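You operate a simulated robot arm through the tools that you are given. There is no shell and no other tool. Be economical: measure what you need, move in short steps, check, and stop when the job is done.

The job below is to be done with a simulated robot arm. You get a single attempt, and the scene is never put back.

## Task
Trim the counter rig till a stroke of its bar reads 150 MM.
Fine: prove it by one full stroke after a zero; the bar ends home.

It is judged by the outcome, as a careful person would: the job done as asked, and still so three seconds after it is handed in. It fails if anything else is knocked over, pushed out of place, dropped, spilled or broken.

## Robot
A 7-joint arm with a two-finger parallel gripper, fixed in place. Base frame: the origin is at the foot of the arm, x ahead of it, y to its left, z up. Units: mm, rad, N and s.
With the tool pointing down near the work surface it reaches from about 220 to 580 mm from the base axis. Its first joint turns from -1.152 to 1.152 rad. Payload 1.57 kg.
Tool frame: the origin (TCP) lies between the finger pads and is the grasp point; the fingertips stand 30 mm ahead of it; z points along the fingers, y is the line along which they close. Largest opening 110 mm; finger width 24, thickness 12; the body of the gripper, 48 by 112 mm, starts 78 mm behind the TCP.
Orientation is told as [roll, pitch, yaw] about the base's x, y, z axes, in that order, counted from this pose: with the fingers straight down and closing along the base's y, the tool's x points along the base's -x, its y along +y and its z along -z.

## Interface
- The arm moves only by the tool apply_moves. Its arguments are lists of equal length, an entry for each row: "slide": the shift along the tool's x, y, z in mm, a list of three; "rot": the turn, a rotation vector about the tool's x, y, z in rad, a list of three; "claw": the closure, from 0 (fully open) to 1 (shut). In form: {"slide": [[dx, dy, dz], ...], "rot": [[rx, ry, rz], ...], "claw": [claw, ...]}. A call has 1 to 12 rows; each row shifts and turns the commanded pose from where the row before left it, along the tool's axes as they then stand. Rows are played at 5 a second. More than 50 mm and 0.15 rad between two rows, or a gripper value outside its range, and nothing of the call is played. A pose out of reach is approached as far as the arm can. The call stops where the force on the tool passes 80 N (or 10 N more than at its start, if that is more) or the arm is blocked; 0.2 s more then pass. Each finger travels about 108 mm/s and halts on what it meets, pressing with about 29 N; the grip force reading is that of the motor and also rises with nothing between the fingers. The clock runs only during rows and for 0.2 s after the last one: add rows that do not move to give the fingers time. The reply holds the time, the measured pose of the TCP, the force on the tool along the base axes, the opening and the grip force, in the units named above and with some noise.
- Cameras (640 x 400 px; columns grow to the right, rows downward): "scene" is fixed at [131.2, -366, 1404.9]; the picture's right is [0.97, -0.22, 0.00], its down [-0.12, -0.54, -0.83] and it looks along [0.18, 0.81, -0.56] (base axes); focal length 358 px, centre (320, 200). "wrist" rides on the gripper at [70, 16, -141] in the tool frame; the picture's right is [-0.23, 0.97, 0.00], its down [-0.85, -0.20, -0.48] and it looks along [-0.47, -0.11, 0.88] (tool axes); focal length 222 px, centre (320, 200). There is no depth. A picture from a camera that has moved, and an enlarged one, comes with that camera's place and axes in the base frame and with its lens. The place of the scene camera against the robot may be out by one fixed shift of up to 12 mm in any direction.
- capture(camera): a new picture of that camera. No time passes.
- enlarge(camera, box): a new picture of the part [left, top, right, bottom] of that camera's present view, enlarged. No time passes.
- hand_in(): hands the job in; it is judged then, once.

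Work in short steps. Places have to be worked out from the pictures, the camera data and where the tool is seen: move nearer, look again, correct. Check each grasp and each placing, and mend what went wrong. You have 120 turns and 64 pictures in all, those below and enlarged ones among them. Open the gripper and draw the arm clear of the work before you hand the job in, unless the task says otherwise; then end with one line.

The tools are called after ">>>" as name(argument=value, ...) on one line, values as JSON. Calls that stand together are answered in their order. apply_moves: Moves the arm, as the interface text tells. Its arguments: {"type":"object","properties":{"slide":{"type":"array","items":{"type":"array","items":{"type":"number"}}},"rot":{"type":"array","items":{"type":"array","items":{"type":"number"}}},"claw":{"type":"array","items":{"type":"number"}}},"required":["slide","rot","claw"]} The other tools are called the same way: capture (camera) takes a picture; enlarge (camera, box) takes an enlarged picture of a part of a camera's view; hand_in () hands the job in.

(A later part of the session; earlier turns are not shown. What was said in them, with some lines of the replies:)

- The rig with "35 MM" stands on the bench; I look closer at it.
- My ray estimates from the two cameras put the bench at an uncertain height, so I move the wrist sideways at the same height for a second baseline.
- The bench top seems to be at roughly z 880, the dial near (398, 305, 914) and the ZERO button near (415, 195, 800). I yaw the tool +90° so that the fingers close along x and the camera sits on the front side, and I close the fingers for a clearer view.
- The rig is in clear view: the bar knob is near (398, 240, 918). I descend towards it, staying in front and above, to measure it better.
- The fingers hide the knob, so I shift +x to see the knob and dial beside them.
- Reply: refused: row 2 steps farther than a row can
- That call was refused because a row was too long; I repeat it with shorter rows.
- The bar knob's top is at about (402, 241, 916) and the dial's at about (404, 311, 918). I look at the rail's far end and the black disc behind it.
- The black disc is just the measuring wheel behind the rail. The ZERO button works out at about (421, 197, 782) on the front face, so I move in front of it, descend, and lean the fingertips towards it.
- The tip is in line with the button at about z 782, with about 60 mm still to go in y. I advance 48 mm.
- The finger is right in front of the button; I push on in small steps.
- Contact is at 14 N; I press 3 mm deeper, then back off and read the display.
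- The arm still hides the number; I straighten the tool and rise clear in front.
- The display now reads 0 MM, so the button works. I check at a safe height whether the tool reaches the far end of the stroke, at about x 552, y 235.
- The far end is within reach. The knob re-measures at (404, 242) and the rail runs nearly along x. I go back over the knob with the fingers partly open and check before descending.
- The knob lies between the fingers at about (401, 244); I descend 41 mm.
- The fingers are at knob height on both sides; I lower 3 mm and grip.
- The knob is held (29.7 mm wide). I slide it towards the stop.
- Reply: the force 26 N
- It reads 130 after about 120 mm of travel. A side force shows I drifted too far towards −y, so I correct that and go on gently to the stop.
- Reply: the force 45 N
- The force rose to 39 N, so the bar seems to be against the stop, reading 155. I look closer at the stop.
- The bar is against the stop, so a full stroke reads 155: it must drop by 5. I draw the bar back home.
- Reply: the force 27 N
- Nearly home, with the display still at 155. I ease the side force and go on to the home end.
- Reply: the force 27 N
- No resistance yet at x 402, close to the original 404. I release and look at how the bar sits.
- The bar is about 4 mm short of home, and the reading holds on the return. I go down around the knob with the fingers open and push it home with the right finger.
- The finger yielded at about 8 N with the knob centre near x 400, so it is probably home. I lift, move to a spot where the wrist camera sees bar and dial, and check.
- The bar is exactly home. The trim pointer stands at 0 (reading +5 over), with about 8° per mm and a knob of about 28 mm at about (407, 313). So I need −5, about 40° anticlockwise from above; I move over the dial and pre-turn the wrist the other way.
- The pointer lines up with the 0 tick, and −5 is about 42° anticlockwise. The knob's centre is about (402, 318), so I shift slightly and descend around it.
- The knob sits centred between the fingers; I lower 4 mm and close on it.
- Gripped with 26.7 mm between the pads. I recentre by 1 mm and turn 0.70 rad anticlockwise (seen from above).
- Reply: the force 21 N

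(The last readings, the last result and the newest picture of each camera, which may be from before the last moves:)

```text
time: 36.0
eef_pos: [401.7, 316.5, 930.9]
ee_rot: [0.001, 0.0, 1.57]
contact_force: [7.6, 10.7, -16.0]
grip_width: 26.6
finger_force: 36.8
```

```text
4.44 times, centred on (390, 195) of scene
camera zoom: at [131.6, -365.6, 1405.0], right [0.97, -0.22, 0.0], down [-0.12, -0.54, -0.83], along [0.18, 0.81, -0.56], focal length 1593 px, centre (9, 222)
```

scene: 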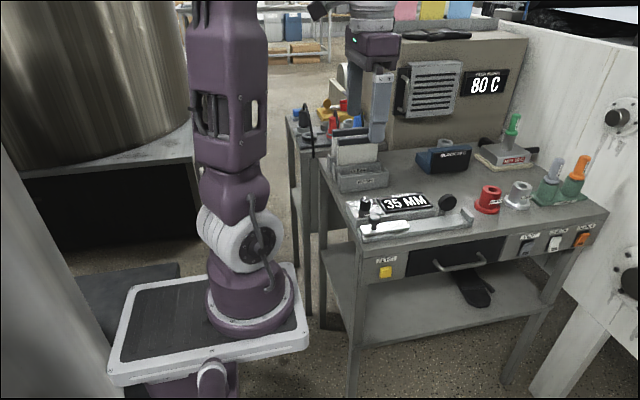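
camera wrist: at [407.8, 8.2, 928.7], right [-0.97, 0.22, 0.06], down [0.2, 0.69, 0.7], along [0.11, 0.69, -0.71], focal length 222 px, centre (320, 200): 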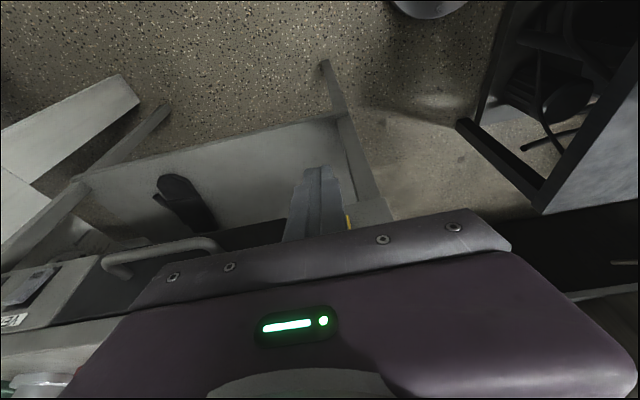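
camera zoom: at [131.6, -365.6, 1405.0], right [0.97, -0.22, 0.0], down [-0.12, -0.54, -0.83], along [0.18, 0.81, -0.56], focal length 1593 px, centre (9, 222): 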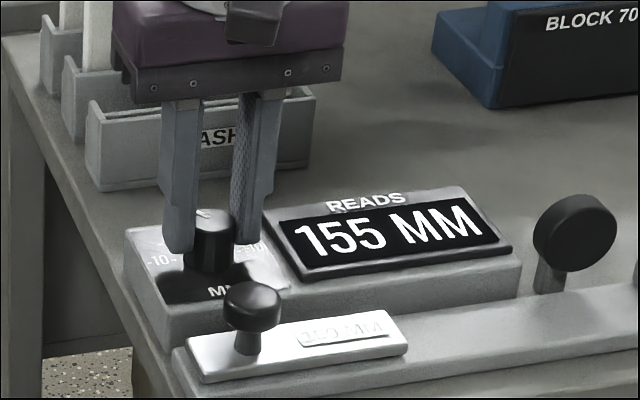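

The knob turned along with the fingers. I release, lift, and check the pointer against the −5 tick.

>>> apply_moves(slide=[[0, 0, 0], [0, 0, 0], [0, 0, -40], [0, 0, 0]], rot=[[0, 0, 0], [0, 0, 0], [0, 0, 0], [0, 0, 0]], claw=[0.6, 0.5, 0.5, 0.5])

>>> enlarge(camera="wrist", box=[240, 110, 400, 220])

```text
time: 37.0
eef_pos: [401.1, 317.9, 971.5]
ee_rot: [0.0, 0.002, 1.569]
contact_force: [0.8, 0.0, 0.0]
grip_width: 55.0
finger_force: 0.1
```

```text
3.64 times, centred on (320, 165) of wrist
camera zoom: at [385.7, 249.0, 1113.8], right [-0.97, 0.23, 0.0], down [0.2, 0.86, 0.48], along [0.11, 0.47, -0.88], focal length 808 px, centre (320, 327)
```

zoom: 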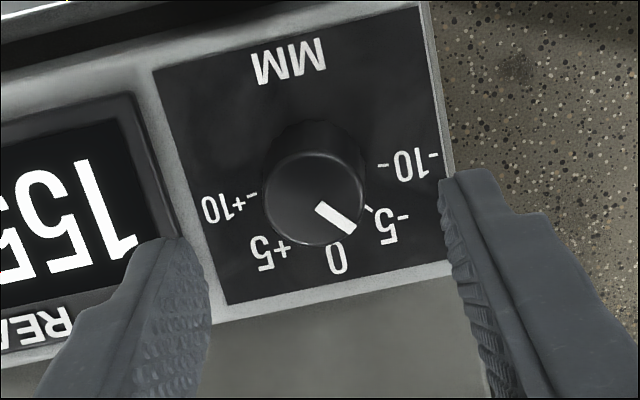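

The pointer lines up with the −5 tick. Now I press ZERO again along the same path.

>>> apply_moves(slide=[[41, -4.4, 0], [41, -4.4, 0], [41, -4.4, 0], [41, -4.4, 0], [41, -4.4, 0], [0, 0, 40], [0, 0, 40], [0, 0, 40], [0, 0, 41], [0, 0, 0], [0, 0, 0], [0, 0, 0]], rot=[[0, 0, 0], [0, 0, 0], [0, 0, 0], [0, 0, 0], [0, 0, 0], [0, 0, 0], [0, 0, 0], [0, 0, 0], [0, 0, 0], [0, -0.14, 0], [0, -0.14, 0], [0, 0, 0]], claw=[0.6, 0.8, 1, 1, 1, 1, 1, 1, 1, 1, 1, 1])

```text
time: 39.6
eef_pos: [424.3, 110.4, 810.4]
ee_rot: [-0.001, -0.28, 1.57]
contact_force: [0.0, -0.6, 0.4]
grip_width: 0.0
finger_force: 21.0
```

In the same place as before; I press again, up to y of about 178, then back out.

>>> apply_moves(slide=[[-24, 0, 8.5], [-24, 0, 8.5], [-7, 0, 2], [-4, 0, 1.1], [-4, 0, 1.1], [-3, 0, 0.8], [0, 0, 0], [20, 0, -6], [45, 0, -13]], rot=[[0, 0, 0], [0, 0, 0], [0, 0, 0], [0, 0, 0], [0, 0, 0], [0, 0, 0], [0, 0, 0], [0, 0, 0], [0, 0, 0]], claw=[1, 1, 1, 1, 1, 1, 1, 1, 1])

>>> apply_moves(slide=[[0, 0, 0], [0, 0, 0], [0, 20, -45], [0, 20, -45], [0, 20, -45], [0, 0, -40], [0, 0, 0]], rot=[[0, 0.14, 0], [0, 0.14, 0], [0, 0, 0], [0, 0, 0], [0, 0, 0], [0, 0, 0], [0, 0, 0]], claw=[1, 1, 1, 1, 1, 1, 1])

>>> enlarge(camera="scene", box=[340, 170, 500, 270])

```text
time: 41.6
eef_pos: [422.9, 111.9, 807.7]
ee_rot: [-0.001, -0.281, 1.571]
contact_force: [-0.2, -0.8, 0.3]
grip_width: 0.1
finger_force: 20.9
```

```text
time: 43.2
eef_pos: [360.9, 115.8, 983.6]
ee_rot: [-0.001, -0.001, 1.572]
contact_force: [0.5, -0.3, 0.7]
grip_width: 0.3
finger_force: 21.0
```

```text
4.00 times, centred on (420, 220) of scene
camera zoom: at [131.2, -366.0, 1404.9], right [0.97, -0.22, 0.0], down [-0.12, -0.54, -0.83], along [0.18, 0.81, -0.56], focal length 1433 px, centre (-80, 120)
```

zoom: 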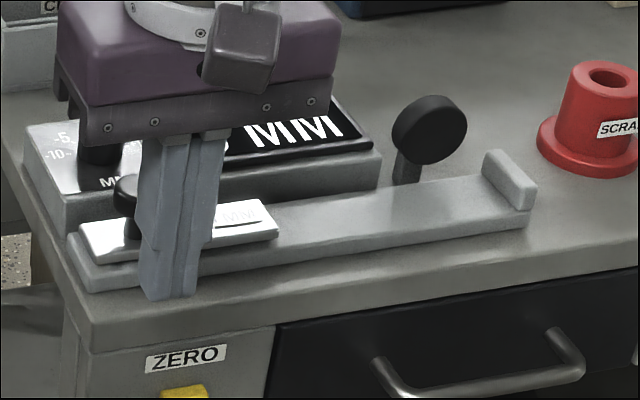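

The number is hidden; I move on over the bar knob with the fingers partly open and look from there.

>>> apply_moves(slide=[[-40, -13, 0], [-40, -13, 0], [-40, -13, 0], [0, 0, 14], [0, 0, 0]], rot=[[0, 0, 0], [0, 0, 0], [0, 0, 0], [0, 0, 0], [0, 0, 0]], claw=[0.8, 0.6, 0.55, 0.55, 0.55])

>>> enlarge(camera="scene", box=[340, 170, 500, 270])

>>> enlarge(camera="wrist", box=[240, 120, 400, 220])

```text
time: 44.4
eef_pos: [403.2, 232.5, 969.2]
ee_rot: [0.001, 0.0, 1.569]
contact_force: [-0.7, -0.1, -0.2]
grip_width: 49.4
finger_force: 0.1
```

```text
4.00 times, centred on (420, 220) of scene
camera zoom: at [131.2, -366.0, 1404.9], right [0.97, -0.22, 0.0], down [-0.12, -0.54, -0.83], along [0.18, 0.81, -0.56], focal length 1433 px, centre (-80, 120)
```

zoom: 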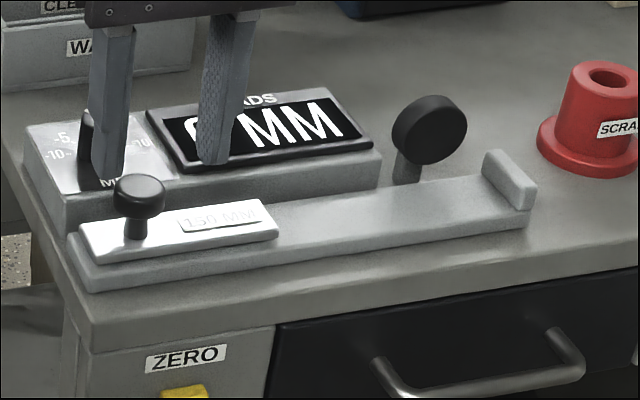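

```text
4.00 times, centred on (320, 170) of wrist
camera zoom: at [389.0, 162.7, 1111.4], right [-0.97, 0.23, 0.0], down [0.2, 0.85, 0.48], along [0.11, 0.47, -0.88], focal length 888 px, centre (320, 320)
```

zoom: 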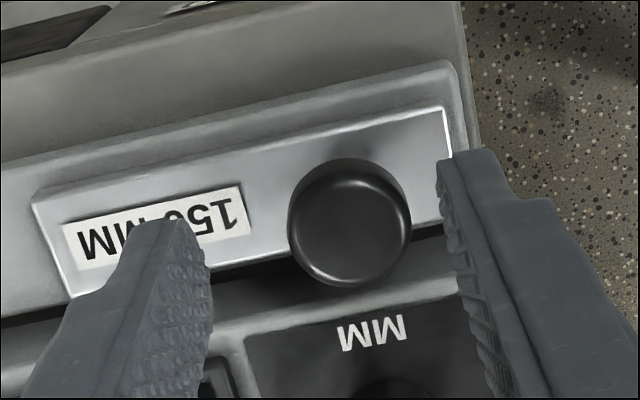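

The counter is back at 0 and the bar is home. I centre on the knob at x 400, descend and grip.

>>> apply_moves(slide=[[-3.5, 3, 0], [0, 0, 20], [0, 0, 21], [0, 0, 0], [0, 0, 0], [0, 0, 0]], rot=[[0, 0, 0], [0, 0, 0], [0, 0, 0], [0, 0, 0], [0, 0, 0], [0, 0, 0]], claw=[0.55, 0.55, 0.55, 0.7, 0.85, 0.85])

```text
time: 45.8
eef_pos: [400.0, 235.1, 928.0]
ee_rot: [0.001, -0.003, 1.57]
contact_force: [5.4, 0.5, -6.2]
grip_width: 29.5
finger_force: 38.8
```

Gripped at x 400; I make the stroke.

>>> apply_moves(slide=[[0, -12, 0], [0, -12, 0], [0, -12, 0], [0, -12, 0], [0, -12, 0], [0, -12, 0], [0, -12, 0], [0, -12, 0], [0, -12, 0], [0, -12, 0], [0, -12, 0], [0, -10, 0]], rot=[[0, 0, 0], [0, 0, 0], [0, 0, 0], [0, 0, 0], [0, 0, 0], [0, 0, 0], [0, 0, 0], [0, 0, 0], [0, 0, 0], [0, 0, 0], [0, 0, 0], [0, 0, 0]], claw=[0.85, 0.85, 0.85, 0.85, 0.85, 0.85, 0.85, 0.85, 0.85, 0.85, 0.85, 0.85])

>>> apply_moves(slide=[[0, -3, 0], [0, -3, 0], [0, -2, 0], [0, -2, 0], [0, 0, 0]], rot=[[0, 0, 0], [0, 0, 0], [0, 0, 0], [0, 0, 0], [0, 0, 0]], claw=[0.85, 0.85, 0.85, 0.85, 0.85])

>>> enlarge(camera="scene", box=[340, 160, 500, 260])

```text
time: 48.4
eef_pos: [543.4, 235.6, 927.3]
ee_rot: [-0.003, 0.0, 1.568]
contact_force: [-2.0, -18.1, 0.1]
grip_width: 29.3
finger_force: 39.3
```

```text
time: 49.6
eef_pos: [550.5, 236.2, 927.5]
ee_rot: [0.006, 0.001, 1.57]
contact_force: [-17.9, -23.1, 2.8]
grip_width: 29.4
finger_force: 39.0
```

```text
4.00 times, centred on (420, 210) of scene
camera zoom: at [130.7, -366.6, 1404.8], right [0.97, -0.22, 0.0], down [-0.12, -0.54, -0.83], along [0.18, 0.81, -0.55], focal length 1433 px, centre (-80, 160)
```

zoom: 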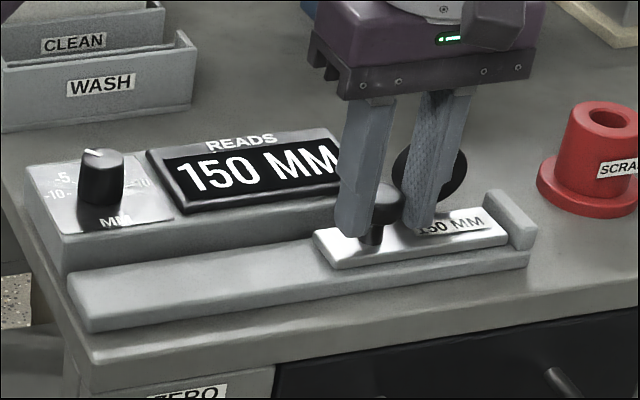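

It reads 150 MM at the stop. I press a touch more to be sure it is a full stroke, and re-read.

>>> apply_moves(slide=[[1.5, -2, 0], [0, 0, 0]], rot=[[0, 0, 0], [0, 0, 0]], claw=[0.85, 0.85])

>>> enlarge(camera="scene", box=[380, 190, 490, 250])

```text
time: 50.2
eef_pos: [551.4, 236.3, 927.2]
ee_rot: [0.009, 0.001, 1.573]
contact_force: [-38.9, -9.2, 11.0]
grip_width: 29.6
finger_force: 39.4
```

```text
5.82 times, centred on (435, 220) of scene
camera zoom: at [130.0, -366.3, 1405.0], right [0.97, -0.22, 0.0], down [-0.12, -0.54, -0.83], along [0.19, 0.81, -0.55], focal length 2085 px, centre (-349, 84)
```

zoom: 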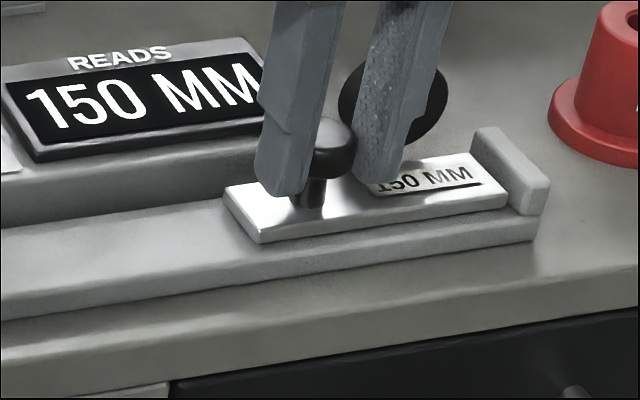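

Hard on the stop, reading 150. Now I bring the bar home.

>>> apply_moves(slide=[[0, 10, 0], [0, 12.5, 0], [0, 12.5, 0], [0, 12.5, 0], [0, 12.5, 0], [0, 12.5, 0], [0, 12.5, 0], [0, 12.5, 0], [0, 12.5, 0], [0, 12.5, 0], [0, 12.5, 0], [0, 9, 0]], rot=[[0, 0, 0], [0, 0, 0], [0, 0, 0], [0, 0, 0], [0, 0, 0], [0, 0, 0], [0, 0, 0], [0, 0, 0], [0, 0, 0], [0, 0, 0], [0, 0, 0], [0, 0, 0]], claw=[0.85, 0.85, 0.85, 0.85, 0.85, 0.85, 0.85, 0.85, 0.85, 0.85, 0.85, 0.85])

>>> apply_moves(slide=[[0, 4, 0], [0, 3, 0], [0, 2, 0], [0, 0, 0]], rot=[[0, 0, 0], [0, 0, 0], [0, 0, 0], [0, 0, 0]], claw=[0.85, 0.85, 0.85, 0.85])

```text
time: 52.8
eef_pos: [409.8, 234.4, 927.1]
ee_rot: [0.003, 0.005, 1.57]
contact_force: [-1.1, 8.9, -25.1]
grip_width: 29.7
finger_force: 39.3
```

```text
time: 53.8
eef_pos: [400.8, 234.6, 928.4]
ee_rot: [-0.002, -0.002, 1.568]
contact_force: [1.2, 1.6, -1.3]
grip_width: 29.3
finger_force: 39.1
```

Not yet at the home limit; I go on in small steps until there is resistance.

>>> apply_moves(slide=[[0, 1.5, 0], [0, 1.5, 0], [0, 1, 0], [0, 0, 0]], rot=[[0, 0, 0], [0, 0, 0], [0, 0, 0], [0, 0, 0]], claw=[0.85, 0.85, 0.85, 0.85])

```text
time: 54.8
eef_pos: [400.6, 234.6, 927.8]
ee_rot: [-0.004, -0.002, 1.566]
contact_force: [42.5, -10.2, -8.5]
grip_width: 29.6
finger_force: 39.1
```

Home stop reached (42 N). I ease off the load, release, lift and draw clear.

>>> apply_moves(slide=[[0, -3.5, 0], [0, 0, 0], [0, 0, 0], [0, 0, 0], [0, 0, -40], [0, 0, -45], [40, 10, -20], [40, 10, -20], [40, 10, 0], [0, 0, 0]], rot=[[0, 0, 0], [0, 0, 0], [0, 0, 0], [0, 0, 0], [0, 0, 0], [0, 0, 0], [0, 0, 0], [0, 0, 0], [0, 0, 0], [0, 0, 0]], claw=[0.85, 0.7, 0.55, 0.55, 0.55, 0.55, 0.2, 0, 0, 0])

>>> enlarge(camera="scene", box=[340, 170, 500, 270])

>>> capture(camera="scene")

```text
time: 57.0
eef_pos: [368.5, 117.8, 1053.7]
ee_rot: [-0.002, 0.0, 1.571]
contact_force: [-0.4, 0.8, -0.2]
grip_width: 110.0
finger_force: 0.0
```

```text
4.00 times, centred on (420, 220) of scene
camera zoom: at [131.2, -366.0, 1404.9], right [0.97, -0.22, 0.0], down [-0.12, -0.54, -0.83], along [0.18, 0.81, -0.56], focal length 1433 px, centre (-80, 120)
```

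zoom: 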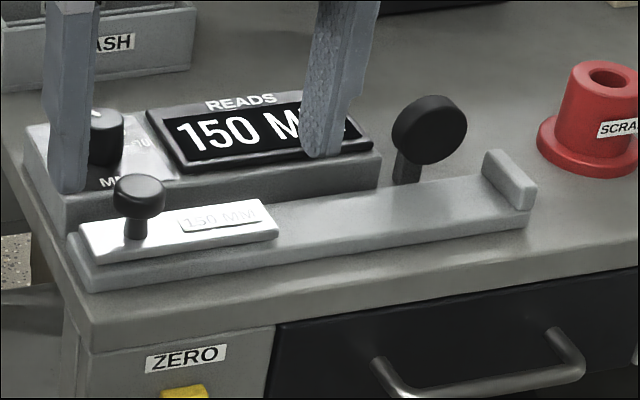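

```text
15 pictures are left
```

scene: 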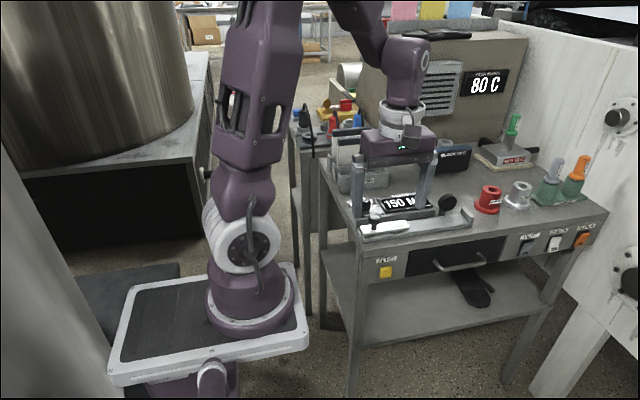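

The bar is home, the display holds 150 MM, the gripper is open and clear, and nothing else has moved. I hand in.

>>> hand_in()

```text
The job is handed in.
```

The trim is turned from 0 to −5; after a zero, one full stroke to the stop read 150 MM (it was 155 before), the bar is back home, and the job is handed in.
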